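You operate a simulated robot arm through the tools that you are given. There is no shell and no other tool. Be economical: measure what you need, move in short steps, check, and stop when the job is done.

Carry out the task below with a simulated two-armed robot. There is one attempt and no reset: what you move stays moved.

TASK
Take the catch beaker on the top of the white bench and put it away on the top of the steel table. Press the green reset key two times. Take the day card on the top of the grey bench and put it away on the top of the white bench. Pick up the batch card with one hand, pass it to the other hand and put it on the top of the wooden table. Do these in any order. Set down upright: catch beaker, day card.

Only the result counts: the job must be done as asked and must still hold three seconds after the hand-in. Knocking over, shifting, dropping, spilling or breaking anything else fails it.

THE ROBOT
Two 7-joint arms with two-finger parallel grippers on one trunk, on a base that drives. Base frame: it is fixed to the floor where the robot stands at the start and does not move with it; the origin is under the middle of the robot, x ahead of it, y to its left, z up; the surface under the hand at the start is at about z = 0.85. Units: m, degrees, N and s.
The left shoulder is at the start at [0.08, 0.131, 0.947], the right one opposite. With the tool pointing down near the work surface each hand reaches from about 0.4 to 0.86 m from the robot's upright axis, wherever it stands, measured 20 degrees to its own side. Places, roughly: batch card [0.5, -2.75, 1]; catch beaker [1, 0, 1]; day card [-4.75, -0.75, 0.75]; green reset key [-1.5, -3.6, 0.3]; top of the steel table [0.4, -2.7, 0.8]; top of the white bench [1.1, -0.5, 0.8]; top of the wooden table [-2.1, 0.2, 0.9]. Payload 1.57 kg a hand.
Tool frame (each hand has its own): the origin (TCP) lies between the finger pads and is the grasp point; the fingertips stand 0.03 m ahead of it; z points along the fingers, y is the line along which they close. The gripper opens to 0.11 m. The fingers are 0.024 m wide and 0.012 m thick; the gripper's body (0.048 by 0.112 m) begins 0.078 m behind the TCP.
Orientation is that of the tool frame in the base frame, as [roll, pitch, yaw] about the fixed x, y, z axes, in that order (R = Rz(yaw) Ry(pitch) Rx(roll)). With the fingers straight down and closing along the base's y, the tool's x points along the base's -x, its y along +y and its z along -z.

THE INTERFACE
- The arms move only by the tool move_arm. It takes "left_commands", "right_commands" or both (then of equal length, played together; a hand with none holds still); each is one flat list of numbers, 7 for each row, row after row: the shift along the tool's x, y, z in units of 400 mm (1.0 is 400 mm), then the turn, a rotation vector about the tool's x, y, z in units of 45 degrees (1.0 is 45 degrees), then the opening, from 0 (shut) to 1 (fully open). In form: [dx, dy, dz, ax, ay, az, gripper, dx, dy, dz, ax, ay, az, gripper, ...]. A call has 1 to 12 rows; each row is the pose to reach, as a shift and turn from the pose commanded when the call began, along the tool's axes at that moment. A call with a number of a shift or a turn outside -1 to 1 is refused whole. Rows are played at 5 a second. More than 0.05 m and 8.6 degrees between two rows, or a gripper value outside its range, and nothing of the call is played. Where a pose cannot be reached the arm comes as near as it can. A force on the tool above 40 N (or 10 N above the force at the start of the call, whichever is more), or a blocked arm, ends the call early, and 0.2 s more pass. The fingers move at their own pace (about 0.108 m/s each) and stop on an object; they squeeze with about 33 N. The grip force told is the motor's: it shows also when the fingers shut on nothing. Time passes only in rows, and 0.2 s behind the last, so rows that repeat a pose let the fingers close. It gives the time, the measured TCP pose, the force on the tool (base axes), the opening and the grip force at its end, in the units of the frame above (readings bear some noise), with the torque about the TCP (base axes, N m) and any sound that the robot's microphone picked up.
- Cameras (640 x 400 px; columns grow to the right, rows downward): "scene" is now at [-0.0516, -0.0133, 1.4218]; the picture's right is [-0.15, -0.99, 0.00], its down [-0.54, 0.08, -0.84] and it looks along [0.83, -0.12, -0.55] (base axes); focal length 248 px, centre (320, 200). "left" rides on the left gripper at [0.07, -0.016, -0.141] in its tool frame; the picture's right is [0.23, 0.97, 0.00], its down [-0.86, 0.20, -0.48] and it looks along [-0.47, 0.11, 0.88] (tool axes); focal length 222 px, centre (320, 200). "right" rides on the right gripper at [0.07, 0.016, -0.141] in its tool frame; the picture's right is [-0.23, 0.97, 0.00], its down [-0.86, -0.20, -0.48] and it looks along [-0.47, -0.11, 0.88] (tool axes); focal length 222 px, centre (320, 200). There is no depth. A picture from a camera that has moved, and an enlarged one, comes with that camera's place and axes in the base frame and with its lens.
- camera(camera): a new picture of that camera. The clock stands still meanwhile.
- steer(legs): drives the robot by 1 to 6 legs, each [ahead, left, turn to the left] in m, m and degrees, along the robot's own axes; the way and the turn of a leg run together, so that a leg with both is an arc; at most 1.5 m and 180 degrees a leg. The arms and the cameras ride along, it lands a little off, and it stops where it bumps. It gives what a move gives.
- head_to(pan, tilt): turns the head with the scene camera to pan (to the left, within 109 degrees either way) and tilt (down, from -29 to 69), counted from straight ahead of the robot. It gives what a move gives.
- close_up(camera, box): a new picture of the part [left, top, right, bottom] of that camera's present view, enlarged. The clock stands still meanwhile.
- hand_in(): hands the job in; it is judged then, once.

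Go step by step. Nothing tells you exact positions but the pictures and the camera data: compare them with the known pose of the tool, close in by small moves and look again before you grip or let go. The budget is 165 turns and 122 pictures, counting those below and the enlarged ones. Unless the task says otherwise, let go and move clear before handing in, and close with one line.

The tools are called after "Call:" as a command line: name --argument value ..., lists and objects as JSON in quotes. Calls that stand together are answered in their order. move_arm: Moves the arms, as the interface text tells. Its arguments: {"type":"object","properties":{"left_commands":{"type":"array"},"right_commands":{"type":"array"}},"required":[]} The other tools are called the same way: steer (legs) drives the base; head_to (pan, tilt) turns the head that bears the scene camera; camera (camera) takes a picture; close_up (camera, box) takes an enlarged picture of a part of a camera's view; hand_in () hands the job in.

At the start:

```text
clock: 0.0
left_tcp_pos: [0.3264, 0.1395, 1.1942]
left_orientation: [179.9, 0.0, 180.0]
left_contact_force: [0.1, 0.0, -0.4]
left_ft_torque: [0.03, 0.02, -0.02]
left_gripper_width: 0.1099
left_grip_force: 0.0
right_tcp_pos: [0.6281, -0.3083, 1.1502]
right_orientation: [180.0, 0.1, 179.9]
right_contact_force: [-0.6, 0.3, -0.9]
right_ft_torque: [-0.01, -0.01, 0.0]
right_gripper_width: 0.1097
right_grip_force: 0.1
robot x, y, heading: [0.0044, 0.0009, -0.2]
head pan, tilt: [-8.4, 33.1]
```

scene: 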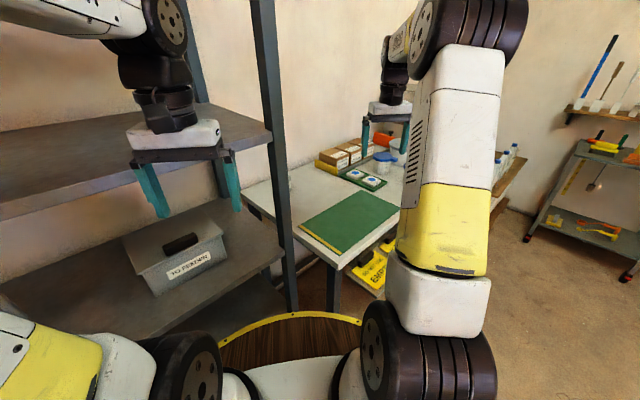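
right: 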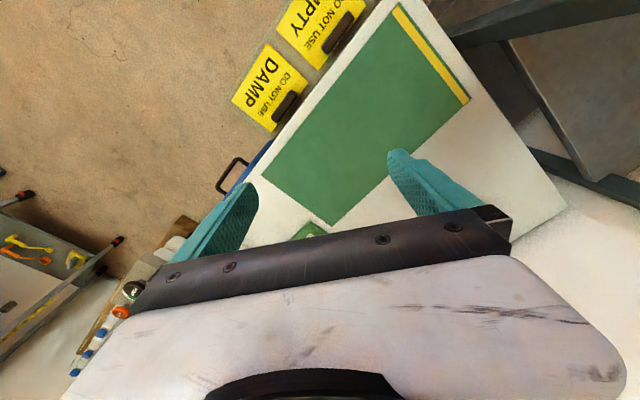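
left: 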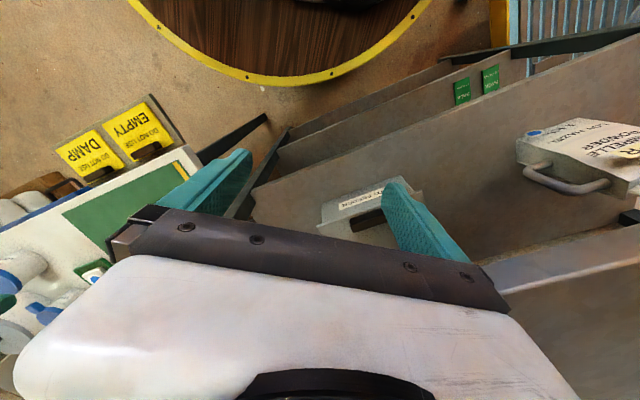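

I see the white bench ahead on the right with a green mat, partly hidden by the right arm. I'll look around with the head first.

Call:
close_up --camera "scene" --box '[230, 90, 530, 290]'

Call:
head_to --pan -80 --tilt 25

Call:
camera --camera "scene"

```text
2.00 times, centred on (380, 190) of scene
camera zoom: at [-0.0516, -0.0133, 1.4218], right [-0.15, -0.99, 0.0], down [-0.54, 0.08, -0.84], along [0.83, -0.12, -0.55], focal length 495 px, centre (200, 220)
```

zoom: 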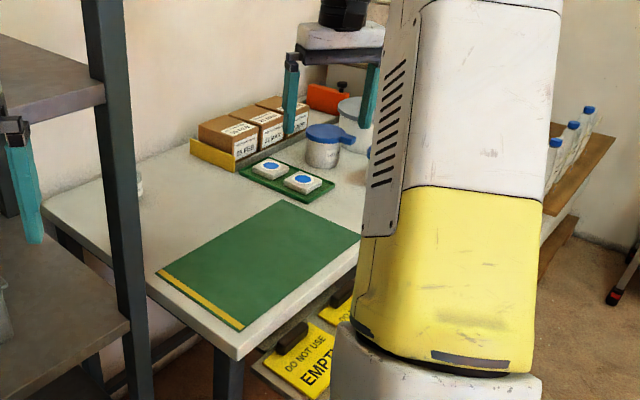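

```text
clock: 1.4
left_tcp_pos: [0.3261, 0.14, 1.1955]
left_orientation: [-180.0, 0.0, 180.0]
left_contact_force: [0.5, 0.2, -0.2]
left_ft_torque: [0.02, 0.03, -0.03]
left_gripper_width: 0.11
left_grip_force: 0.1
right_tcp_pos: [0.6284, -0.3105, 1.1497]
right_orientation: [-180.0, 0.0, -180.0]
right_contact_force: [-0.1, -0.1, 0.7]
right_ft_torque: [-0.03, 0.01, 0.03]
right_gripper_width: 0.11
right_grip_force: 0.1
robot x, y, heading: [0.0006, 0.001, -0.1]
head pan, tilt: [-80.0, 25.0]
```

```text
117 pictures are left
camera scene: at [-0.1236, -0.091, 1.4347], right [-0.98, -0.17, 0.0], down [-0.07, 0.42, -0.91], along [0.16, -0.89, -0.42], focal length 248 px, centre (320, 200)
```

scene: 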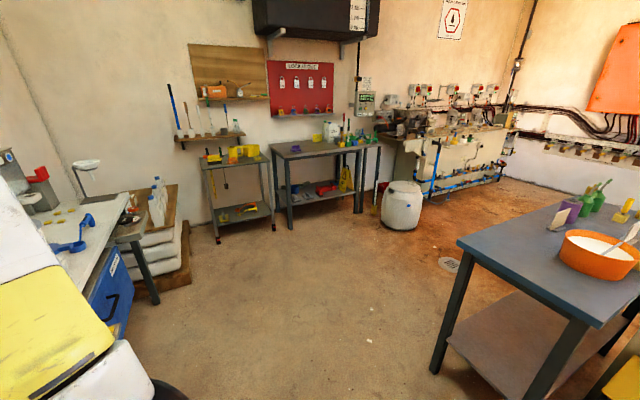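

The clear beaker seems to stand at the left end of the white bench at about (0.98, 0.0), near the rack's post. I'll look down to see what's in front of the bench before driving.

Call:
head_to --pan -5 --tilt 55

Call:
camera --camera "scene"

Call:
head_to --pan -55 --tilt 45

Call:
camera --camera "scene"

```text
clock: 2.9
left_tcp_pos: [0.3252, 0.1408, 1.1941]
left_orientation: [179.9, -0.1, -179.9]
left_contact_force: [-0.1, -0.2, 0.1]
left_ft_torque: [0.02, 0.0, -0.01]
left_gripper_width: 0.11
left_grip_force: 0.1
right_tcp_pos: [0.6276, -0.3094, 1.1489]
right_orientation: [180.0, 0.0, -180.0]
right_contact_force: [0.5, -0.4, 0.2]
right_ft_torque: [0.0, 0.02, 0.02]
right_gripper_width: 0.11
right_grip_force: 0.1
robot x, y, heading: [-0.0003, -0.0012, 0.1]
head pan, tilt: [-5.0, 55.0]
```

```text
116 pictures are left
camera scene: at [-0.0678, -0.0067, 1.3907], right [-0.09, -1.0, 0.0], down [-0.82, 0.07, -0.57], along [0.57, -0.05, -0.82], focal length 248 px, centre (320, 200)
```

scene: 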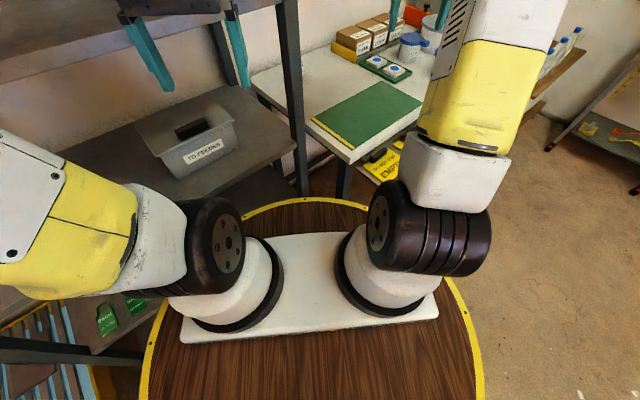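

```text
clock: 4.1
left_tcp_pos: [0.3248, 0.1395, 1.1943]
left_orientation: [180.0, -0.1, -179.9]
left_contact_force: [-0.1, -1.0, 1.4]
left_ft_torque: [0.0, -0.02, 0.01]
left_gripper_width: 0.1098
left_grip_force: 0.1
right_tcp_pos: [0.6295, -0.3082, 1.1494]
right_orientation: [-180.0, 0.0, 179.9]
right_contact_force: [-0.1, -0.5, -0.6]
right_ft_torque: [0.02, 0.0, 0.01]
right_gripper_width: 0.11
right_grip_force: 0.0
robot x, y, heading: [-0.0002, 0.0016, -0.1]
head pan, tilt: [-55.0, 45.0]
```

```text
115 pictures are left
camera scene: at [-0.093, -0.0669, 1.4041], right [-0.82, -0.57, 0.0], down [-0.41, 0.58, -0.71], along [0.41, -0.58, -0.71], focal length 248 px, centre (320, 200)
```

scene: 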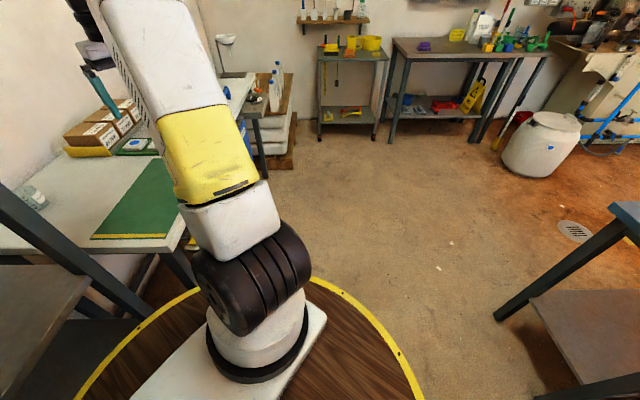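

The beaker is confirmed near (0.98, 0). I'll check the left arm's clearance from the rack.

Call:
head_to --pan 60 --tilt 35

Call:
camera --camera "scene"

```text
clock: 6.0
left_tcp_pos: [0.3248, 0.1394, 1.1934]
left_orientation: [-180.0, 0.0, -179.9]
left_contact_force: [-0.6, 0.8, -0.3]
left_ft_torque: [0.01, 0.01, -0.02]
left_gripper_width: 0.1099
left_grip_force: 0.1
right_tcp_pos: [0.6278, -0.3077, 1.1484]
right_orientation: [-180.0, 0.0, -179.9]
right_contact_force: [-0.5, 0.5, 0.4]
right_ft_torque: [-0.02, 0.01, 0.0]
right_gripper_width: 0.1101
right_grip_force: 0.0
robot x, y, heading: [-0.0033, 0.0025, -0.1]
head pan, tilt: [60.0, 35.0]
```

```text
114 pictures are left
camera scene: at [-0.0956, 0.0759, 1.4189], right [0.87, -0.5, 0.0], down [-0.29, -0.5, -0.82], along [0.41, 0.71, -0.57], focal length 248 px, centre (320, 200)
```

scene: 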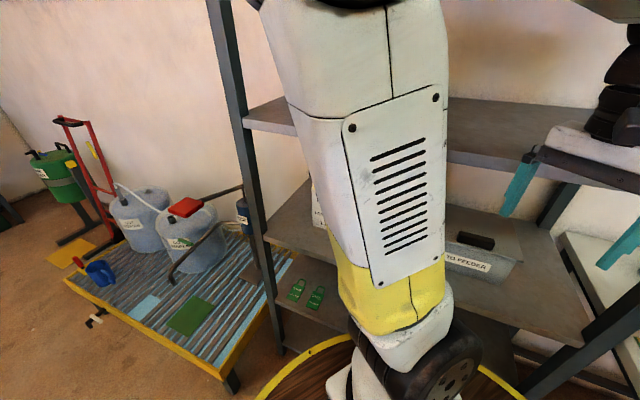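

The left elbow is close to the rack, so I'll pull the left hand toward the middle before driving forward.

Call:
move_arm --left_commands '[0.02, -0.1, 0, 0, 0, 0, 1, 0.04, -0.2, 0, 0, 0, 0, 1, 0.06, -0.3, 0, 0, 0, 0, 1, 0.06, -0.3, 0, 0, 0, 0, 1]'

Call:
head_to --pan 10 --tilt 35

Call:
steer --legs '[[0, -0.12, 0], [0.1, 0, 0]]'

Call:
camera --camera "scene"

Call:
camera --camera "right"

```text
clock: 7.0
left_tcp_pos: [0.3006, 0.0192, 1.1955]
left_orientation: [180.0, 0.1, 179.9]
left_contact_force: [-1.0, 0.5, 0.9]
left_ft_torque: [0.02, 0.0, 0.03]
left_gripper_width: 0.11
left_grip_force: 0.1
right_tcp_pos: [0.6279, -0.3102, 1.1487]
right_orientation: [179.9, 0.0, 180.0]
right_contact_force: [0.5, 0.1, 0.4]
right_ft_torque: [0.02, 0.04, -0.04]
right_gripper_width: 0.1098
right_grip_force: 0.1
robot x, y, heading: [0.0003, 0.0012, -0.0]
head pan, tilt: [60.0, 35.0]
```

```text
clock: 8.2
left_tcp_pos: [0.3024, 0.0195, 1.1951]
left_orientation: [-179.9, 0.0, 180.0]
left_contact_force: [0.0, -0.9, 0.2]
left_ft_torque: [0.04, 0.03, 0.02]
left_gripper_width: 0.11
left_grip_force: 0.0
right_tcp_pos: [0.6275, -0.3097, 1.1479]
right_orientation: [180.0, 0.0, -179.9]
right_contact_force: [-0.1, -0.4, 0.3]
right_ft_torque: [-0.03, -0.02, 0.0]
right_gripper_width: 0.1097
right_grip_force: 0.2
robot x, y, heading: [-0.0025, 0.002, 0.1]
head pan, tilt: [10.0, 35.0]
```

```text
clock: 10.2
left_tcp_pos: [0.4004, -0.101, 1.1955]
left_orientation: [-179.9, 0.0, -179.9]
left_contact_force: [-0.1, 0.0, -0.7]
left_ft_torque: [0.01, -0.05, 0.0]
left_gripper_width: 0.1098
left_grip_force: 0.1
right_tcp_pos: [0.7267, -0.4287, 1.1484]
right_orientation: [-180.0, 0.1, -179.9]
right_contact_force: [-0.5, 0.8, -0.2]
right_ft_torque: [0.02, -0.01, 0.06]
right_gripper_width: 0.11
right_grip_force: 0.1
robot x, y, heading: [0.1007, -0.1193, 0.1]
head pan, tilt: [10.0, 35.0]
```

```text
113 pictures are left
camera scene: at [0.0465, -0.1052, 1.4189], right [0.17, -0.98, 0.0], down [-0.56, -0.1, -0.82], along [0.81, 0.14, -0.57], focal length 248 px, centre (320, 200)
```

scene: 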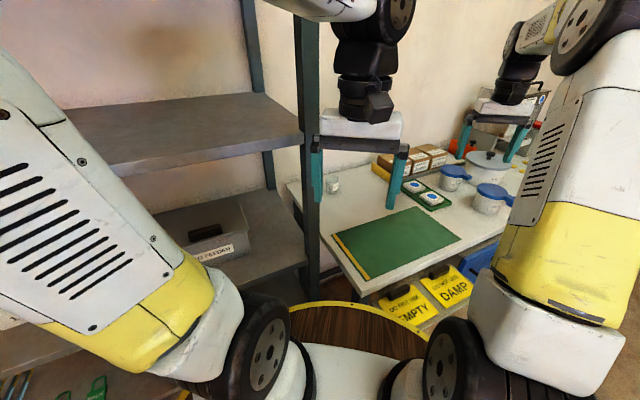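

```text
112 pictures are left
camera right: at [0.6567, -0.4128, 1.2906], right [0.23, 0.97, 0.0], down [0.86, -0.2, 0.48], along [0.47, -0.11, -0.88], focal length 222 px, centre (320, 200)
```

right: 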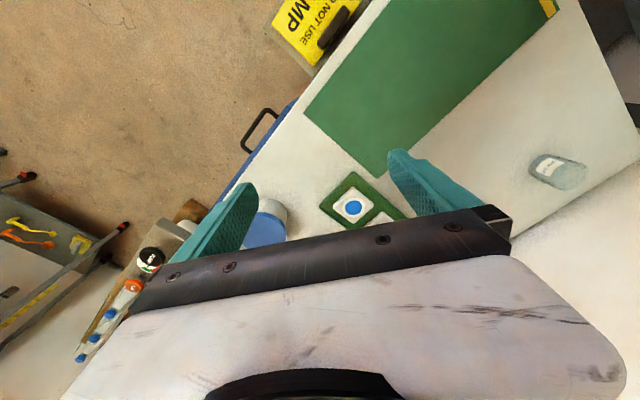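

The beaker base triangulates to about (0.93, 0.00, 0.85). I'll edge forward and turn left so the right arm can reach it clear of the post.

Call:
steer --legs '[[0.03, 0, 0], [0, 0, 18]]'

Call:
camera --camera "scene"

Call:
camera --camera "right"

```text
clock: 12.0
left_tcp_pos: [0.4101, -0.0087, 1.1959]
left_orientation: [-179.9, 0.0, -161.9]
left_contact_force: [-0.8, -0.2, 0.3]
left_ft_torque: [-0.01, -0.01, 0.0]
left_gripper_width: 0.11
left_grip_force: 0.1
right_tcp_pos: [0.8222, -0.2196, 1.1485]
right_orientation: [180.0, 0.0, -161.9]
right_contact_force: [0.1, 0.3, -0.7]
right_ft_torque: [0.02, 0.0, 0.01]
right_gripper_width: 0.1101
right_grip_force: 0.0
robot x, y, heading: [0.1284, -0.1186, 18.0]
head pan, tilt: [10.0, 35.0]
```

```text
111 pictures are left
camera scene: at [0.0746, -0.1224, 1.4189], right [0.47, -0.88, 0.0], down [-0.51, -0.27, -0.82], along [0.72, 0.39, -0.57], focal length 248 px, centre (320, 200)
```

scene: 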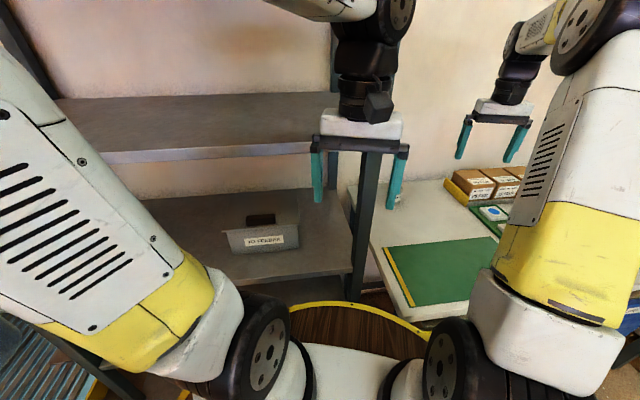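

```text
110 pictures are left
camera right: at [0.7501, -0.2256, 1.2905], right [-0.09, 1.0, 0.0], down [0.87, 0.08, 0.48], along [0.48, 0.04, -0.88], focal length 222 px, centre (320, 200)
```

right: 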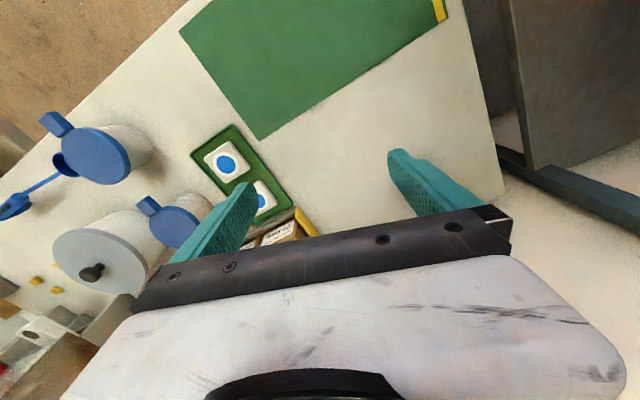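

The beaker is hidden behind the right gripper now. I'll move the right hand over its estimated place at hover height and look.

Call:
move_arm --right_commands '[-0.06, 0.07, 0.0, 0, 0, 0, 1, -0.12, 0.14, 0.0, 0, 0, 0, 1, -0.18, 0.21, 0.03, 0, 0, 0, 1, -0.24, 0.28, 0.06, 0, 0, 0, 1, -0.3, 0.34, 0.1, 0, 0, 0, 1, -0.35, 0.39, 0.15, 0, 0, 0, 1, -0.4, 0.439, 0.2, 0, 0, 0, 1, -0.4, 0.439, 0.2, 0, 0, 0, 1]'

Call:
camera --camera "right"

Call:
camera --camera "scene"

```text
clock: 13.8
left_tcp_pos: [0.4106, -0.0074, 1.1941]
left_orientation: [-180.0, 0.0, -161.9]
left_contact_force: [0.2, -0.2, 0.4]
left_ft_torque: [0.02, 0.01, 0.01]
left_gripper_width: 0.1101
left_grip_force: 0.1
right_tcp_pos: [0.919, -0.0033, 1.0681]
right_orientation: [-180.0, 0.0, -161.9]
right_contact_force: [0.2, -0.3, 0.5]
right_ft_torque: [0.02, -0.04, -0.03]
right_gripper_width: 0.1102
right_grip_force: 0.1
robot x, y, heading: [0.1303, -0.1177, 17.9]
head pan, tilt: [10.0, 35.0]
```

```text
109 pictures are left
camera right: at [0.8472, -0.0084, 1.2107], right [-0.09, 1.0, 0.0], down [0.87, 0.08, 0.48], along [0.48, 0.04, -0.88], focal length 222 px, centre (320, 200)
```

right: 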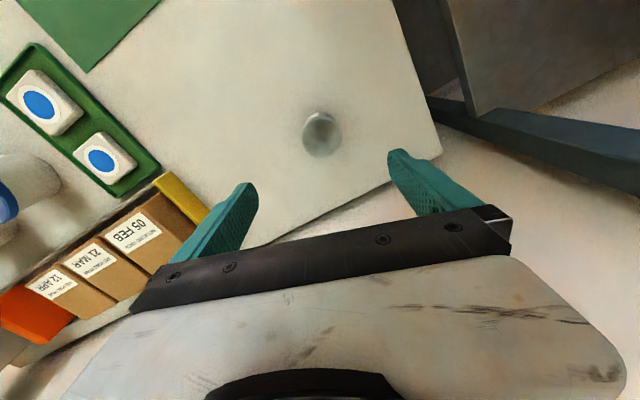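

```text
108 pictures are left
camera scene: at [0.0747, -0.1223, 1.4189], right [0.47, -0.88, 0.0], down [-0.51, -0.27, -0.82], along [0.72, 0.39, -0.57], focal length 248 px, centre (320, 200)
```

scene: 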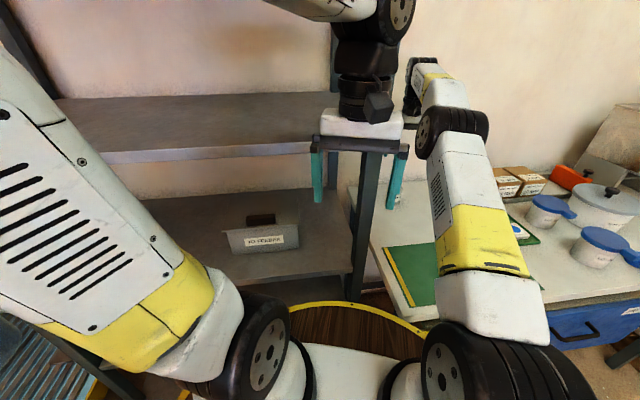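

The beaker lies almost straight under the gripper. I'll zoom in to fix its rim and base.

Call:
close_up --camera "right" --box '[260, 90, 380, 180]'

```text
4.44 times, centred on (320, 135) of right
camera zoom: at [0.8472, -0.0084, 1.2107], right [-0.09, 1.0, 0.0], down [0.87, 0.08, 0.48], along [0.48, 0.04, -0.88], focal length 987 px, centre (320, 489)
```

zoom: 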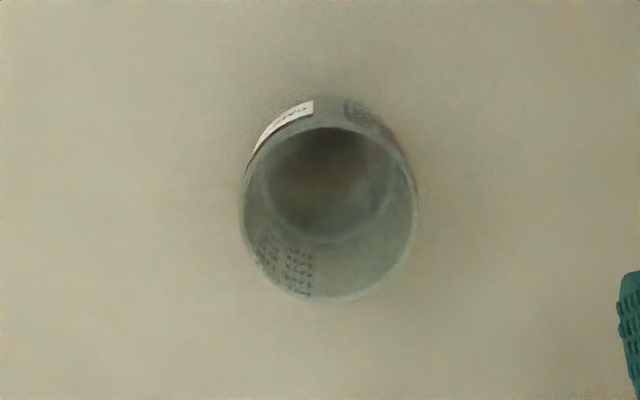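

The beaker is centred at about (0.918, 0.000), roughly 0.055 wide, rim near z 0.906. I'll descend and check before closing.

Call:
move_arm --right_commands '[0, 0.007, 0.1, 0, 0, 0, 1, 0, 0.007, 0.2, 0, 0, 0, 1, 0, 0.007, 0.3, 0, 0, 0, 1, 0, 0.007, 0.38, 0, 0, 0, 1, 0, 0.007, 0.44, 0, 0, 0, 1, 0, 0.007, 0.44, 0, 0, 0, 1]'

Call:
camera --camera "right"

```text
clock: 15.2
left_tcp_pos: [0.4099, -0.0072, 1.1945]
left_orientation: [180.0, 0.0, -161.9]
left_contact_force: [0.5, -0.4, -0.3]
left_ft_torque: [0.01, 0.0, -0.02]
left_gripper_width: 0.1098
left_grip_force: 0.0
right_tcp_pos: [0.9176, -0.0012, 0.8921]
right_orientation: [180.0, 0.0, -161.9]
right_contact_force: [-0.8, 0.4, 0.2]
right_ft_torque: [0.01, 0.0, 0.0]
right_gripper_width: 0.1101
right_grip_force: 0.0
robot x, y, heading: [0.1284, -0.1187, 17.9]
head pan, tilt: [10.0, 35.0]
```

```text
106 pictures are left
camera right: at [0.8457, -0.0063, 1.0346], right [-0.09, 1.0, 0.0], down [0.87, 0.08, 0.48], along [0.48, 0.04, -0.88], focal length 222 px, centre (320, 200)
```

right: 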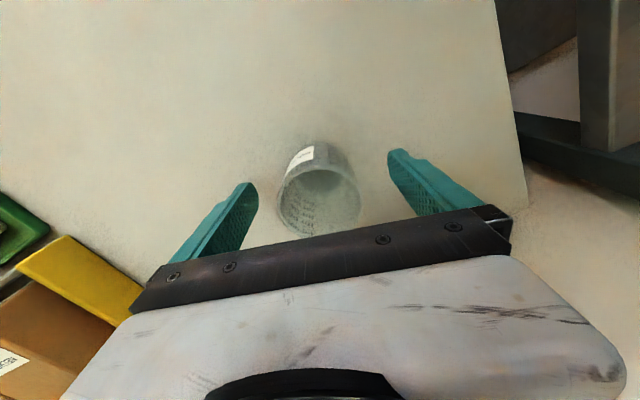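

The rim is centred between the fingers. I'll close, then lift.

Call:
move_arm --right_commands '[0, 0, 0, 0, 0, 0, 0, 0, 0, 0, 0, 0, 0, 0, 0, 0, 0, 0, 0, 0, 0, 0, 0, 0, 0, 0, 0, 0]'

Call:
move_arm --right_commands '[0, 0, -0.05, 0, 0, 0, 0, 0, 0, -0.15, 0, 0, 0, 0, 0, 0, -0.25, 0, 0, 0, 0, 0, 0, -0.35, 0, 0, 0, 0, 0, 0, -0.45, 0, 0, 0, 0]'

Call:
camera --camera "right"

```text
clock: 16.2
left_tcp_pos: [0.4109, -0.0087, 1.1947]
left_orientation: [-179.9, -0.1, -161.8]
left_contact_force: [0.1, 0.3, -0.2]
left_ft_torque: [-0.01, -0.01, -0.05]
left_gripper_width: 0.1099
left_grip_force: 0.0
right_tcp_pos: [0.9177, -0.0014, 0.8929]
right_orientation: [179.9, 0.0, -161.9]
right_contact_force: [-0.2, 0.3, 0.1]
right_ft_torque: [0.02, -0.02, 0.01]
right_gripper_width: 0.0528
right_grip_force: 33.0
robot x, y, heading: [0.1299, -0.1171, 18.1]
head pan, tilt: [10.0, 35.0]
```

```text
clock: 17.4
left_tcp_pos: [0.4105, -0.0081, 1.1952]
left_orientation: [179.9, 0.0, -161.9]
left_contact_force: [-0.1, 0.4, -0.2]
left_ft_torque: [0.02, -0.01, 0.01]
left_gripper_width: 0.1098
left_grip_force: 0.0
right_tcp_pos: [0.9192, -0.0002, 1.0722]
right_orientation: [180.0, 0.0, -161.8]
right_contact_force: [1.3, -0.6, -0.4]
right_ft_torque: [0.03, -0.01, -0.01]
right_gripper_width: 0.0525
right_grip_force: 32.5
robot x, y, heading: [0.1274, -0.1232, 18.0]
head pan, tilt: [10.0, 35.0]
```

```text
105 pictures are left
camera right: at [0.8472, -0.0066, 1.2154], right [-0.09, 1.0, 0.0], down [0.87, 0.08, 0.48], along [0.48, 0.04, -0.88], focal length 222 px, centre (320, 200)
```

right: 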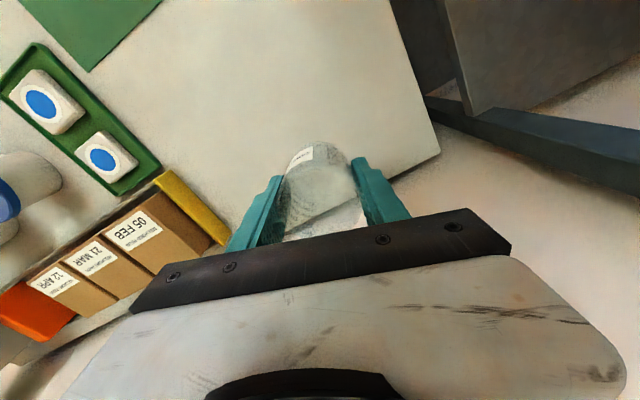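

The beaker is held. I'll retract the right arm to a carrying pose, then back off.

Call:
move_arm --right_commands '[0.03, -0.05, -0.08, 0, 0, 0, 0, 0.08, -0.12, -0.13, 0, 0, 0, 0, 0.14, -0.19, -0.18, 0, 0, 0, 0, 0.2, -0.26, -0.22, 0, 0, 0, 0, 0.26, -0.33, -0.25, 0, 0, 0, 0, 0.33, -0.4, -0.25, 0, 0, 0, 0, 0.41, -0.44, -0.25, 0, 0, 0, 0, 0.5, -0.44, -0.25, 0, 0, 0, 0]'

Call:
steer --legs '[[0, 0, -18], [-0.35, 0, 0], [0, 0, -72]]'

Call:
head_to --pan 0 --tilt 25

Call:
camera --camera "scene"

```text
clock: 19.2
left_tcp_pos: [0.4107, -0.0086, 1.1945]
left_orientation: [180.0, 0.0, -162.0]
left_contact_force: [0.6, 0.6, -0.8]
left_ft_torque: [-0.01, 0.04, 0.02]
left_gripper_width: 0.11
left_grip_force: 0.0
right_tcp_pos: [0.784, -0.2318, 1.1719]
right_orientation: [-180.0, 0.0, -162.0]
right_contact_force: [0.0, -0.3, -1.1]
right_ft_torque: [-0.04, 0.04, 0.02]
right_gripper_width: 0.0524
right_grip_force: 32.7
robot x, y, heading: [0.1285, -0.1206, 18.2]
head pan, tilt: [10.0, 35.0]
```

```text
clock: 25.6
left_tcp_pos: [-0.1119, -0.4023, 1.1945]
left_orientation: [180.0, 0.1, 107.6]
left_contact_force: [-0.3, -0.4, 0.0]
left_ft_torque: [-0.02, -0.02, 0.0]
left_gripper_width: 0.1097
left_grip_force: 0.1
right_tcp_pos: [-0.3365, -0.7743, 1.1715]
right_orientation: [-180.0, 0.0, 107.6]
right_contact_force: [0.5, -0.3, -0.4]
right_ft_torque: [-0.04, -0.01, 0.01]
right_gripper_width: 0.0527
right_grip_force: 33.5
robot x, y, heading: [-0.2198, -0.1191, -72.4]
head pan, tilt: [10.0, 35.0]
```

```text
clock: 26.3
left_tcp_pos: [-0.1109, -0.4018, 1.196]
left_orientation: [-180.0, 0.0, 107.6]
left_contact_force: [-0.5, -0.2, 0.2]
left_ft_torque: [-0.02, -0.05, 0.0]
left_gripper_width: 0.1101
left_grip_force: 0.0
right_tcp_pos: [-0.3359, -0.7734, 1.1725]
right_orientation: [-180.0, 0.0, 107.6]
right_contact_force: [-0.7, 0.2, 0.7]
right_ft_torque: [0.0, -0.03, 0.01]
right_gripper_width: 0.0527
right_grip_force: 33.1
robot x, y, heading: [-0.2182, -0.1186, -72.3]
head pan, tilt: [0.0, 25.0]
```

```text
104 pictures are left
camera scene: at [-0.2349, -0.0752, 1.4346], right [-0.95, -0.3, 0.0], down [-0.13, 0.4, -0.91], along [0.28, -0.86, -0.42], focal length 248 px, centre (320, 200)
```

scene: 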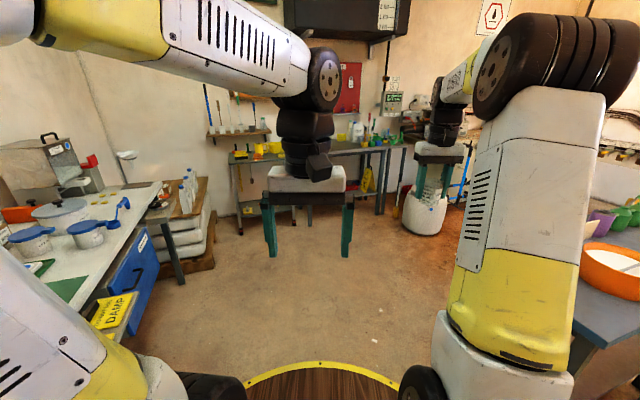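

The way to the steel table looks free. I'll drive toward it and face its front edge (about -56°).

Call:
steer --legs '[[0.75, -0.15, 0], [0.75, -0.15, 0], [0, 0, 16]]'

Call:
head_to --pan 0 --tilt 35

Call:
camera --camera "scene"

Call:
camera --camera "left"

```text
clock: 35.1
left_tcp_pos: [0.1367, -1.8845, 1.1958]
left_orientation: [-180.0, -0.1, 123.9]
left_contact_force: [-0.7, -0.1, 0.6]
left_ft_torque: [-0.01, 0.03, 0.02]
left_gripper_width: 0.1101
left_grip_force: 0.1
right_tcp_pos: [0.0256, -2.3045, 1.1713]
right_orientation: [180.0, 0.0, 123.9]
right_contact_force: [-0.1, -0.7, -0.2]
right_ft_torque: [-0.01, -0.01, 0.03]
right_gripper_width: 0.0524
right_grip_force: 33.1
robot x, y, heading: [-0.047, -1.6463, -56.1]
head pan, tilt: [0.0, 25.0]
```

```text
clock: 35.9
left_tcp_pos: [0.1357, -1.8837, 1.1944]
left_orientation: [-180.0, 0.0, 123.9]
left_contact_force: [0.5, -0.2, -0.4]
left_ft_torque: [-0.01, 0.02, 0.0]
left_gripper_width: 0.11
left_grip_force: 0.0
right_tcp_pos: [0.0258, -2.3057, 1.1708]
right_orientation: [-180.0, 0.0, 124.0]
right_contact_force: [0.3, 0.1, -0.4]
right_ft_torque: [-0.02, -0.03, 0.0]
right_gripper_width: 0.0523
right_grip_force: 32.8
robot x, y, heading: [-0.0503, -1.6464, -56.0]
head pan, tilt: [0.0, 35.0]
```

```text
103 pictures are left
camera scene: at [-0.0767, -1.6028, 1.419], right [-0.83, -0.56, 0.0], down [-0.32, 0.48, -0.82], along [0.46, -0.68, -0.57], focal length 248 px, centre (320, 200)
```

scene: 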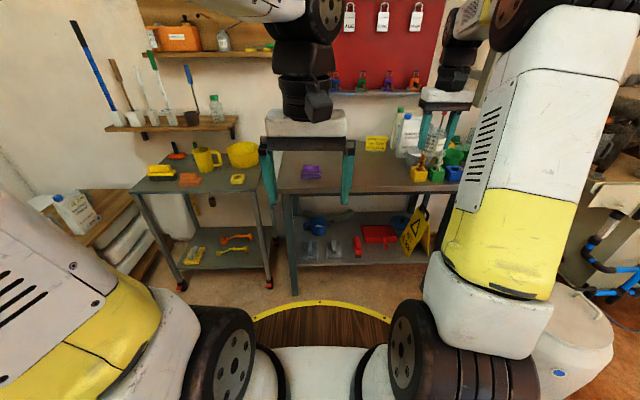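

```text
102 pictures are left
camera left: at [0.0839, -1.8357, 1.3371], right [0.68, 0.73, 0.0], down [0.64, -0.6, 0.48], along [0.35, -0.33, -0.88], focal length 222 px, centre (320, 200)
```

left: 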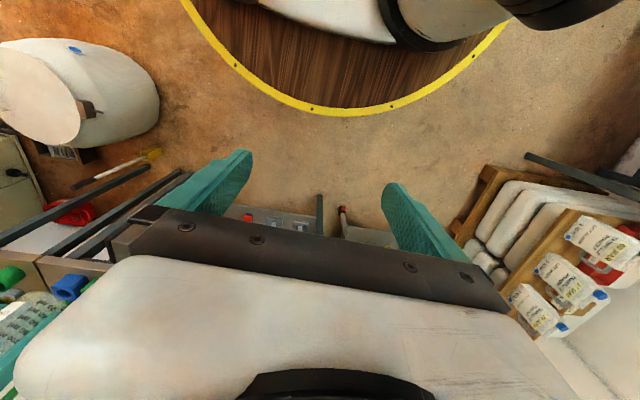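

The steel table is ahead with a purple item, a yellow thing and blue/green holders. I'll zoom to identify things.

Call:
close_up --camera "scene" --box '[250, 100, 490, 240]'

```text
2.67 times, centred on (370, 170) of scene
camera zoom: at [-0.0767, -1.6028, 1.419], right [-0.83, -0.56, 0.0], down [-0.32, 0.48, -0.82], along [0.46, -0.68, -0.57], focal length 660 px, centre (187, 280)
```

zoom: 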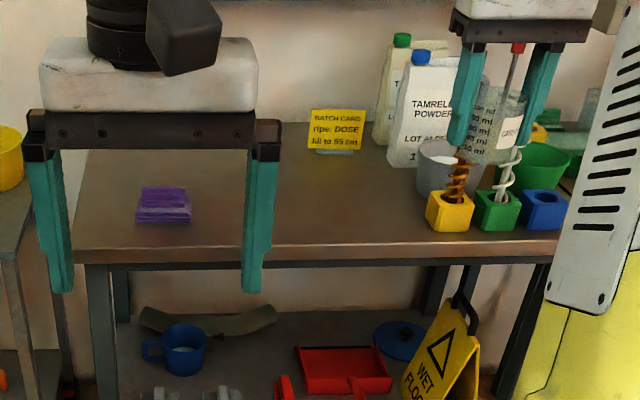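

The batch card is the yellow standing card at the back of the steel table; free space lies in the front middle at about (0.35, -2.56). I'll drive closer and look with both cameras.

Call:
steer --legs '[[0.34, 0, 0], [0, 0, 4]]'

Call:
head_to --pan -5 --tilt 40

Call:
camera --camera "scene"

Call:
camera --camera "right"

```text
clock: 38.5
left_tcp_pos: [0.3422, -2.1535, 1.1947]
left_orientation: [180.0, 0.1, 127.8]
left_contact_force: [0.2, -0.7, -0.5]
left_ft_torque: [0.0, -0.01, 0.01]
left_gripper_width: 0.1097
left_grip_force: 0.2
right_tcp_pos: [0.2597, -2.5812, 1.1724]
right_orientation: [-180.0, 0.0, 127.9]
right_contact_force: [-0.3, -0.4, -0.5]
right_ft_torque: [0.0, 0.04, 0.03]
right_gripper_width: 0.0527
right_grip_force: 32.8
robot x, y, heading: [0.1444, -1.9249, -51.9]
head pan, tilt: [0.0, 35.0]
```

```text
clock: 39.2
left_tcp_pos: [0.3431, -2.1531, 1.195]
left_orientation: [179.9, 0.0, 127.9]
left_contact_force: [1.4, 0.1, 0.3]
left_ft_torque: [0.0, 0.03, -0.01]
left_gripper_width: 0.1097
left_grip_force: 0.1
right_tcp_pos: [0.26, -2.58, 1.1717]
right_orientation: [-180.0, 0.1, 127.8]
right_contact_force: [0.3, -0.6, 0.2]
right_ft_torque: [0.05, 0.04, -0.03]
right_gripper_width: 0.0528
right_grip_force: 32.8
robot x, y, heading: [0.1405, -1.9265, -52.2]
head pan, tilt: [-5.0, 40.0]
```

```text
100 pictures are left
camera scene: at [0.1022, -1.8885, 1.4114], right [-0.84, -0.54, 0.0], down [-0.35, 0.54, -0.77], along [0.42, -0.64, -0.64], focal length 248 px, centre (320, 200)
```

scene: 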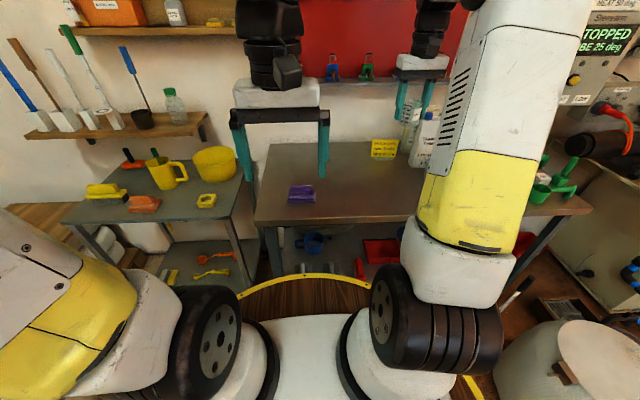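

```text
99 pictures are left
camera right: at [0.2287, -2.5155, 1.3138], right [0.91, 0.42, 0.0], down [0.37, -0.8, 0.48], along [0.2, -0.43, -0.88], focal length 222 px, centre (320, 200)
```

right: 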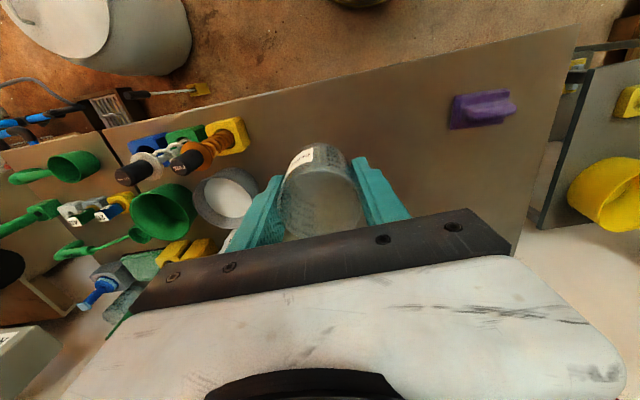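

The table top is at z≈0.845, the purple item at (0.535, -2.43). I'll set the beaker at about (0.37, -2.56), first moving above and partway down.

Call:
move_arm --right_commands '[-0.04, 0.08, 0, 0, 0, 0, 0, -0.08, 0.16, 0.02, 0, 0, 0, 0, -0.13, 0.247, 0.06, 0, 0, 0, 0, -0.13, 0.247, 0.16, 0, 0, 0, 0, -0.13, 0.247, 0.26, 0, 0, 0, 0, -0.13, 0.247, 0.36, 0, 0, 0, 0, -0.13, 0.247, 0.46, 0, 0, 0, 0, -0.13, 0.247, 0.54, 0, 0, 0, 0, -0.13, 0.247, 0.62, 0, 0, 0, 0, -0.13, 0.247, 0.66, 0, 0, 0, 0]'

Call:
camera --camera "right"

Call:
close_up --camera "scene" --box '[250, 120, 450, 245]'

```text
clock: 41.4
left_tcp_pos: [0.3416, -2.1539, 1.1944]
left_orientation: [-180.0, 0.0, 127.9]
left_contact_force: [-0.7, 0.4, 0.4]
left_ft_torque: [0.01, 0.0, 0.0]
left_gripper_width: 0.1099
left_grip_force: 0.1
right_tcp_pos: [0.3707, -2.5606, 0.9075]
right_orientation: [180.0, 0.0, 128.0]
right_contact_force: [-0.6, 0.8, 0.2]
right_ft_torque: [-0.01, 0.01, 0.0]
right_gripper_width: 0.0525
right_grip_force: 32.8
robot x, y, heading: [0.1411, -1.9272, -52.2]
head pan, tilt: [-5.0, 40.0]
```

```text
98 pictures are left
camera right: at [0.3387, -2.4961, 1.0495], right [0.91, 0.42, 0.0], down [0.37, -0.8, 0.48], along [0.2, -0.43, -0.88], focal length 222 px, centre (320, 200)
```

right: 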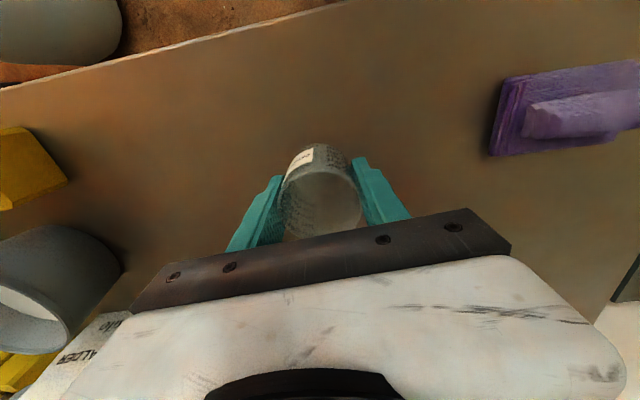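

```text
3.20 times, centred on (350, 182) of scene
camera zoom: at [0.1021, -1.8884, 1.4114], right [-0.84, -0.54, 0.0], down [-0.35, 0.54, -0.77], along [0.42, -0.64, -0.64], focal length 792 px, centre (224, 256)
```

zoom: 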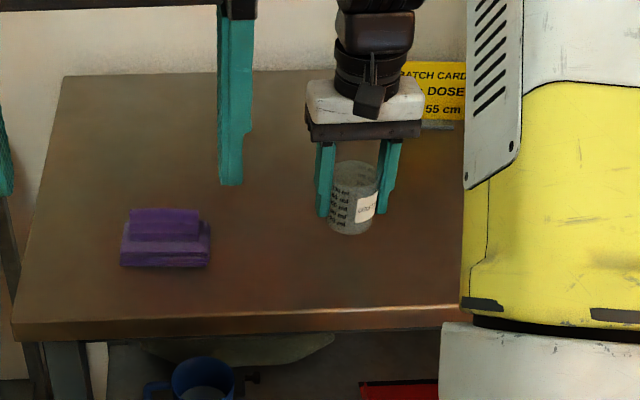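

The spot is clear. I'll lower in small steps watching the force.

Call:
move_arm --right_commands '[0, 0, 0.0125, 0, 0, 0, 0, 0, 0, 0.025, 0, 0, 0, 0, 0, 0, 0.03, 0, 0, 0, 0, 0, 0, 0.03, 0, 0, 0, 0]'

Call:
move_arm --right_commands '[0, 0, 0.006, 0, 0, 0, 0, 0, 0, 0.006, 0, 0, 0, 0]'

Call:
close_up --camera "scene" --box '[330, 160, 390, 200]'

```text
clock: 42.4
left_tcp_pos: [0.3424, -2.1529, 1.195]
left_orientation: [180.0, 0.0, 127.9]
left_contact_force: [-0.3, -0.2, 0.5]
left_ft_torque: [-0.01, 0.03, 0.02]
left_gripper_width: 0.1101
left_grip_force: 0.0
right_tcp_pos: [0.3707, -2.5621, 0.8961]
right_orientation: [-180.0, 0.0, 127.9]
right_contact_force: [0.3, 0.0, -0.6]
right_ft_torque: [-0.02, 0.01, -0.01]
right_gripper_width: 0.0525
right_grip_force: 32.8
robot x, y, heading: [0.1462, -1.9268, -52.4]
head pan, tilt: [-5.0, 40.0]
```

```text
clock: 43.0
left_tcp_pos: [0.3418, -2.1535, 1.1937]
left_orientation: [-179.9, 0.0, 127.9]
left_contact_force: [-0.4, 0.3, -0.3]
left_ft_torque: [0.02, -0.01, 0.01]
left_gripper_width: 0.11
left_grip_force: 0.0
right_tcp_pos: [0.3698, -2.5614, 0.894]
right_orientation: [-180.0, 0.0, 127.9]
right_contact_force: [-0.2, 0.8, -0.8]
right_ft_torque: [-0.04, -0.02, 0.0]
right_gripper_width: 0.0526
right_grip_force: 33.3
robot x, y, heading: [0.1397, -1.9278, -52.2]
head pan, tilt: [-5.0, 40.0]
```

```text
10.00 times, centred on (360, 180) of scene
camera zoom: at [0.1022, -1.8885, 1.4114], right [-0.84, -0.54, 0.0], down [-0.35, 0.54, -0.77], along [0.42, -0.64, -0.64], focal length 2477 px, centre (-80, 400)
```

zoom: 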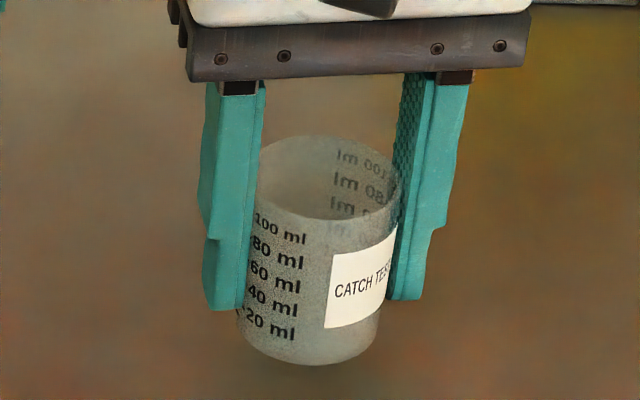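

Not touching yet; I'll lower further in 3 mm steps.

Call:
move_arm --right_commands '[0, 0, 0.006, 0, 0, 0, 0, 0, 0, 0.01, 0, 0, 0, 0, 0, 0, 0.01, 0, 0, 0, 0]'

Call:
move_arm --right_commands '[0, 0, 0.006, 0, 0, 0, 0, 0, 0, 0.01, 0, 0, 0, 0, 0, 0, 0.01, 0, 0, 0, 0]'

```text
clock: 43.8
left_tcp_pos: [0.3416, -2.1521, 1.1947]
left_orientation: [-179.9, 0.0, 128.0]
left_contact_force: [-0.7, -0.2, -0.6]
left_ft_torque: [0.01, -0.03, -0.04]
left_gripper_width: 0.1101
left_grip_force: 0.0
right_tcp_pos: [0.3693, -2.5616, 0.8904]
right_orientation: [180.0, 0.0, 127.9]
right_contact_force: [-1.1, -1.0, -0.4]
right_ft_torque: [0.03, 0.01, 0.04]
right_gripper_width: 0.0524
right_grip_force: 32.8
robot x, y, heading: [0.1406, -1.9288, -52.3]
head pan, tilt: [-5.0, 40.0]
```

```text
clock: 44.6
left_tcp_pos: [0.3412, -2.1526, 1.1951]
left_orientation: [179.9, 0.0, 127.9]
left_contact_force: [0.3, 0.7, 0.5]
left_ft_torque: [0.0, 0.0, 0.0]
left_gripper_width: 0.1099
left_grip_force: 0.1
right_tcp_pos: [0.3696, -2.5615, 0.8846]
right_orientation: [-180.0, 0.1, 128.0]
right_contact_force: [0.4, -0.2, -0.9]
right_ft_torque: [0.0, 0.04, 0.03]
right_gripper_width: 0.0526
right_grip_force: 32.9
robot x, y, heading: [0.1386, -1.9255, -52.2]
head pan, tilt: [-5.0, 40.0]
```

Call:
move_arm --right_commands '[0, 0, 0.006, 0, 0, 0, 0, 0, 0, 0.01, 0, 0, 0, 0, 0, 0, 0.01, 0, 0, 0, 0]'

Call:
close_up --camera "scene" --box '[330, 160, 390, 200]'

```text
clock: 45.4
left_tcp_pos: [0.3421, -2.1523, 1.1948]
left_orientation: [180.0, 0.0, 127.9]
left_contact_force: [-0.4, 0.8, -0.8]
left_ft_torque: [0.0, 0.02, 0.0]
left_gripper_width: 0.1098
left_grip_force: 0.1
right_tcp_pos: [0.3695, -2.5616, 0.8828]
right_orientation: [180.0, 0.2, 127.8]
right_contact_force: [-2.3, 1.6, 16.5]
right_ft_torque: [0.1, 0.1, 0.0]
right_gripper_width: 0.0526
right_grip_force: 32.9
robot x, y, heading: [0.1417, -1.9266, -52.0]
head pan, tilt: [-5.0, 40.0]
```

```text
10.00 times, centred on (360, 180) of scene
camera zoom: at [0.1019, -1.8879, 1.4113], right [-0.84, -0.54, 0.0], down [-0.35, 0.54, -0.77], along [0.42, -0.64, -0.64], focal length 2477 px, centre (-80, 400)
```

zoom: 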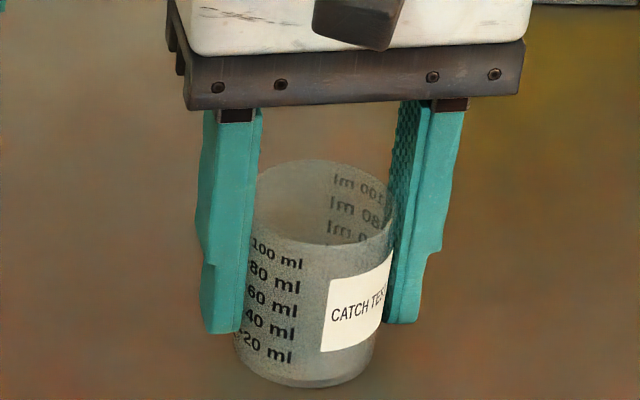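

Contact felt (16 N). I'll release and rise straight up.

Call:
move_arm --right_commands '[0, 0, -0.005, 0, 0, 0, 0, 0, 0, -0.005, 0, 0, 0, 0.6, 0, 0, -0.005, 0, 0, 0, 1, 0, 0, -0.005, 0, 0, 0, 1, 0, 0, -0.1, 0, 0, 0, 1, 0, 0, -0.2, 0, 0, 0, 1, 0, 0, -0.3, 0, 0, 0, 1, 0, 0, -0.4, 0, 0, 0, 1, 0, 0, -0.5, 0, 0, 0, 1, 0, 0, -0.6, 0, 0, 0, 1]'

Call:
camera --camera "right"

Call:
camera --camera "scene"

```text
clock: 47.6
left_tcp_pos: [0.3417, -2.1532, 1.1947]
left_orientation: [-180.0, 0.0, 127.9]
left_contact_force: [-0.6, 0.5, 0.0]
left_ft_torque: [-0.01, 0.0, -0.02]
left_gripper_width: 0.1101
left_grip_force: 0.0
right_tcp_pos: [0.3703, -2.5606, 1.1227]
right_orientation: [180.0, -0.1, 127.9]
right_contact_force: [1.0, -0.3, -0.4]
right_ft_torque: [-0.01, 0.02, -0.01]
right_gripper_width: 0.1099
right_grip_force: 0.1
robot x, y, heading: [0.1447, -1.925, -52.1]
head pan, tilt: [-5.0, 40.0]
```

```text
94 pictures are left
camera right: at [0.3394, -2.4959, 1.2643], right [0.91, 0.42, 0.0], down [0.37, -0.8, 0.48], along [0.2, -0.43, -0.88], focal length 222 px, centre (320, 200)
```

right: 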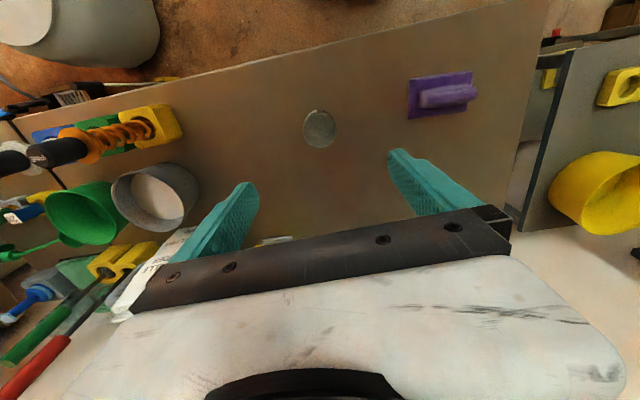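

```text
93 pictures are left
camera scene: at [0.1022, -1.8887, 1.4114], right [-0.84, -0.54, 0.0], down [-0.35, 0.54, -0.77], along [0.42, -0.64, -0.64], focal length 248 px, centre (320, 200)
```

scene: 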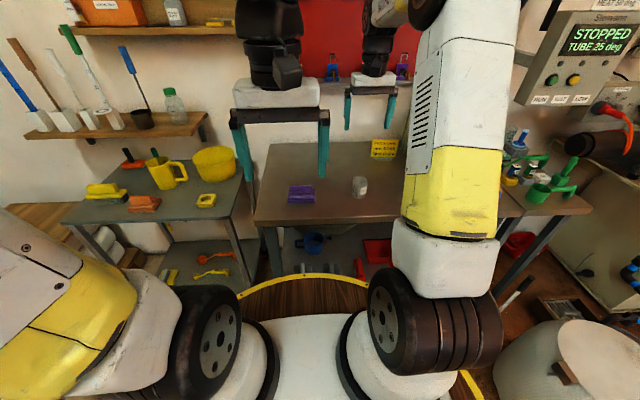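

The beaker stands upright. Now the batch card: I'll zoom on it from the scene camera and move the right hand away to see it from above.

Call:
close_up --camera "scene" --box '[350, 120, 420, 170]'

Call:
move_arm --right_commands '[0.1, 0, -0.05, 0, 0, 0, 1, 0.2, 0, -0.1, 0, 0, 0, 1, 0.28, 0, -0.1, 0, 0, 0, 1]'

Call:
camera --camera "right"

```text
8.00 times, centred on (385, 145) of scene
camera zoom: at [0.1022, -1.8887, 1.4114], right [-0.84, -0.54, 0.0], down [-0.35, 0.54, -0.77], along [0.42, -0.64, -0.64], focal length 1981 px, centre (-200, 640)
```

zoom: 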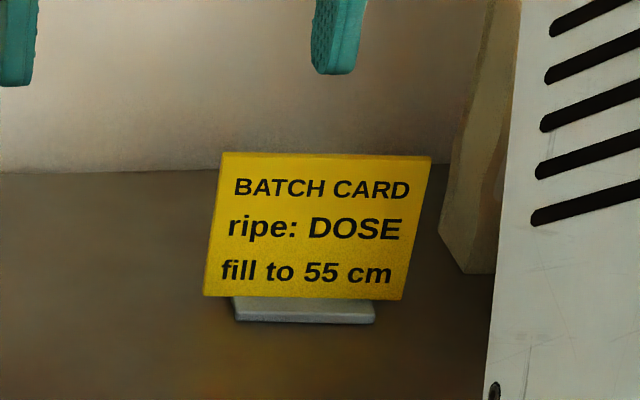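

```text
clock: 48.4
left_tcp_pos: [0.3427, -2.1518, 1.1945]
left_orientation: [180.0, 0.0, 127.9]
left_contact_force: [-0.1, 0.0, 0.5]
left_ft_torque: [0.02, 0.07, 0.05]
left_gripper_width: 0.1099
left_grip_force: 0.1
right_tcp_pos: [0.3019, -2.4729, 1.163]
right_orientation: [-180.0, 0.0, 127.9]
right_contact_force: [0.5, 0.2, 0.6]
right_ft_torque: [0.05, 0.03, -0.03]
right_gripper_width: 0.1101
right_grip_force: 0.1
robot x, y, heading: [0.141, -1.925, -52.4]
head pan, tilt: [-5.0, 40.0]
```

```text
91 pictures are left
camera right: at [0.2706, -2.4072, 1.3043], right [0.91, 0.42, 0.0], down [0.37, -0.8, 0.48], along [0.2, -0.43, -0.88], focal length 222 px, centre (320, 200)
```

right: 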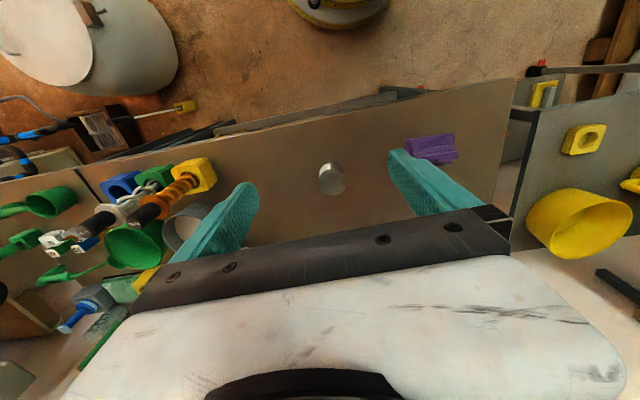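

The batch card stands vertically, about 0.11 wide, centred near (0.40, -2.85), top near z 0.94, facing front. I'll drive in closer, then turn the right gripper so its fingers close along the card's normal.

Call:
steer --legs '[[0.16, 0, 0]]'

Call:
move_arm --right_commands '[0, 0, -0.02, 0, 0, -0.18, 1, 0, 0, -0.04, 0, 0, -0.36, 1, 0, 0, -0.06, 0, 0, -0.54, 1, 0, 0, -0.08, 0, 0, -0.72, 1, 0, 0, -0.1, 0, 0, -0.9, 1, 0, 0, -0.1, 0, 0, -1, 1]'

Call:
move_arm --right_commands '[0, 0, 0, 0, 0, -0.18, 1, 0, 0, 0, 0, 0, -0.36, 1, 0, 0, 0, 0, 0, -0.54, 1, 0, 0, 0, 0, 0, -0.72, 1, 0, 0, 0, 0, 0, -0.858, 1, 0, 0, 0, 0, 0, -0.858, 1]'

Call:
camera --camera "scene"

Call:
camera --camera "right"

```text
clock: 49.8
left_tcp_pos: [0.4398, -2.278, 1.195]
left_orientation: [180.0, 0.0, 127.8]
left_contact_force: [0.5, 0.3, -0.3]
left_ft_torque: [-0.03, -0.01, -0.02]
left_gripper_width: 0.1101
left_grip_force: 0.1
right_tcp_pos: [0.4007, -2.5979, 1.1628]
right_orientation: [-180.0, 0.0, 127.9]
right_contact_force: [-0.1, -0.4, -0.4]
right_ft_torque: [0.01, 0.0, 0.05]
right_gripper_width: 0.1099
right_grip_force: 0.0
robot x, y, heading: [0.2358, -2.0532, -52.2]
head pan, tilt: [-5.0, 40.0]
```

```text
clock: 51.2
left_tcp_pos: [0.4392, -2.2778, 1.1951]
left_orientation: [180.0, 0.0, 127.9]
left_contact_force: [0.8, 0.1, -0.5]
left_ft_torque: [0.02, -0.02, 0.02]
left_gripper_width: 0.1099
left_grip_force: 0.1
right_tcp_pos: [0.3997, -2.5989, 1.2024]
right_orientation: [180.0, 0.0, 173.1]
right_contact_force: [-0.4, -0.4, 0.4]
right_ft_torque: [0.0, -0.01, 0.01]
right_gripper_width: 0.11
right_grip_force: 0.1
robot x, y, heading: [0.2384, -2.053, -52.1]
head pan, tilt: [-5.0, 40.0]
```

```text
clock: 52.6
left_tcp_pos: [0.4387, -2.277, 1.1942]
left_orientation: [180.0, 0.0, 127.9]
left_contact_force: [0.3, 0.1, -0.5]
left_ft_torque: [-0.01, 0.03, 0.0]
left_gripper_width: 0.1099
left_grip_force: 0.0
right_tcp_pos: [0.4006, -2.5979, 1.2026]
right_orientation: [180.0, 0.1, -148.4]
right_contact_force: [-0.4, 0.4, -0.5]
right_ft_torque: [-0.02, 0.01, -0.01]
right_gripper_width: 0.11
right_grip_force: 0.1
robot x, y, heading: [0.2399, -2.0508, -52.0]
head pan, tilt: [-5.0, 40.0]
```

```text
90 pictures are left
camera scene: at [0.1998, -2.0138, 1.4114], right [-0.84, -0.54, 0.0], down [-0.35, 0.54, -0.77], along [0.42, -0.64, -0.64], focal length 248 px, centre (320, 200)
```

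scene: 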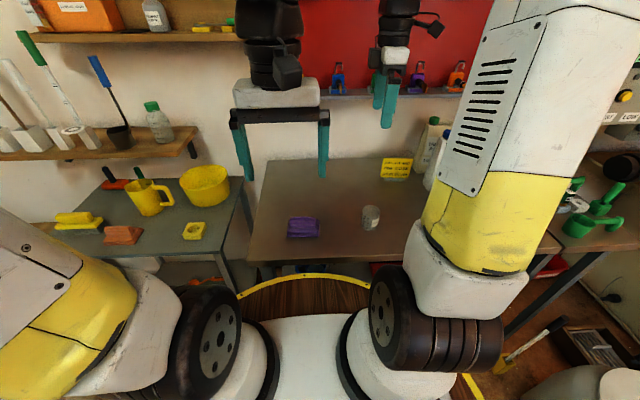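

```text
89 pictures are left
camera right: at [0.3308, -2.6203, 1.3445], right [-0.32, 0.95, 0.0], down [0.83, 0.28, 0.48], along [0.45, 0.15, -0.88], focal length 222 px, centre (320, 200)
```

right: 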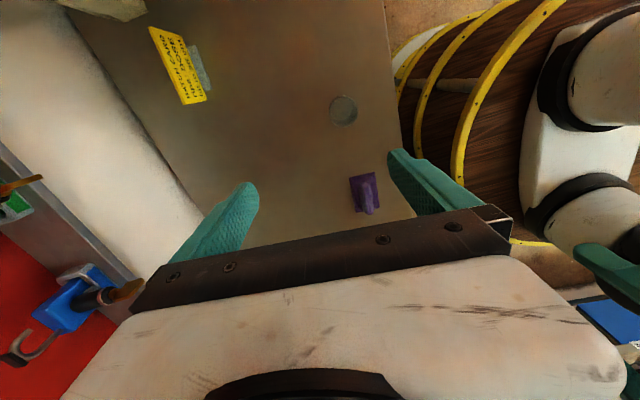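

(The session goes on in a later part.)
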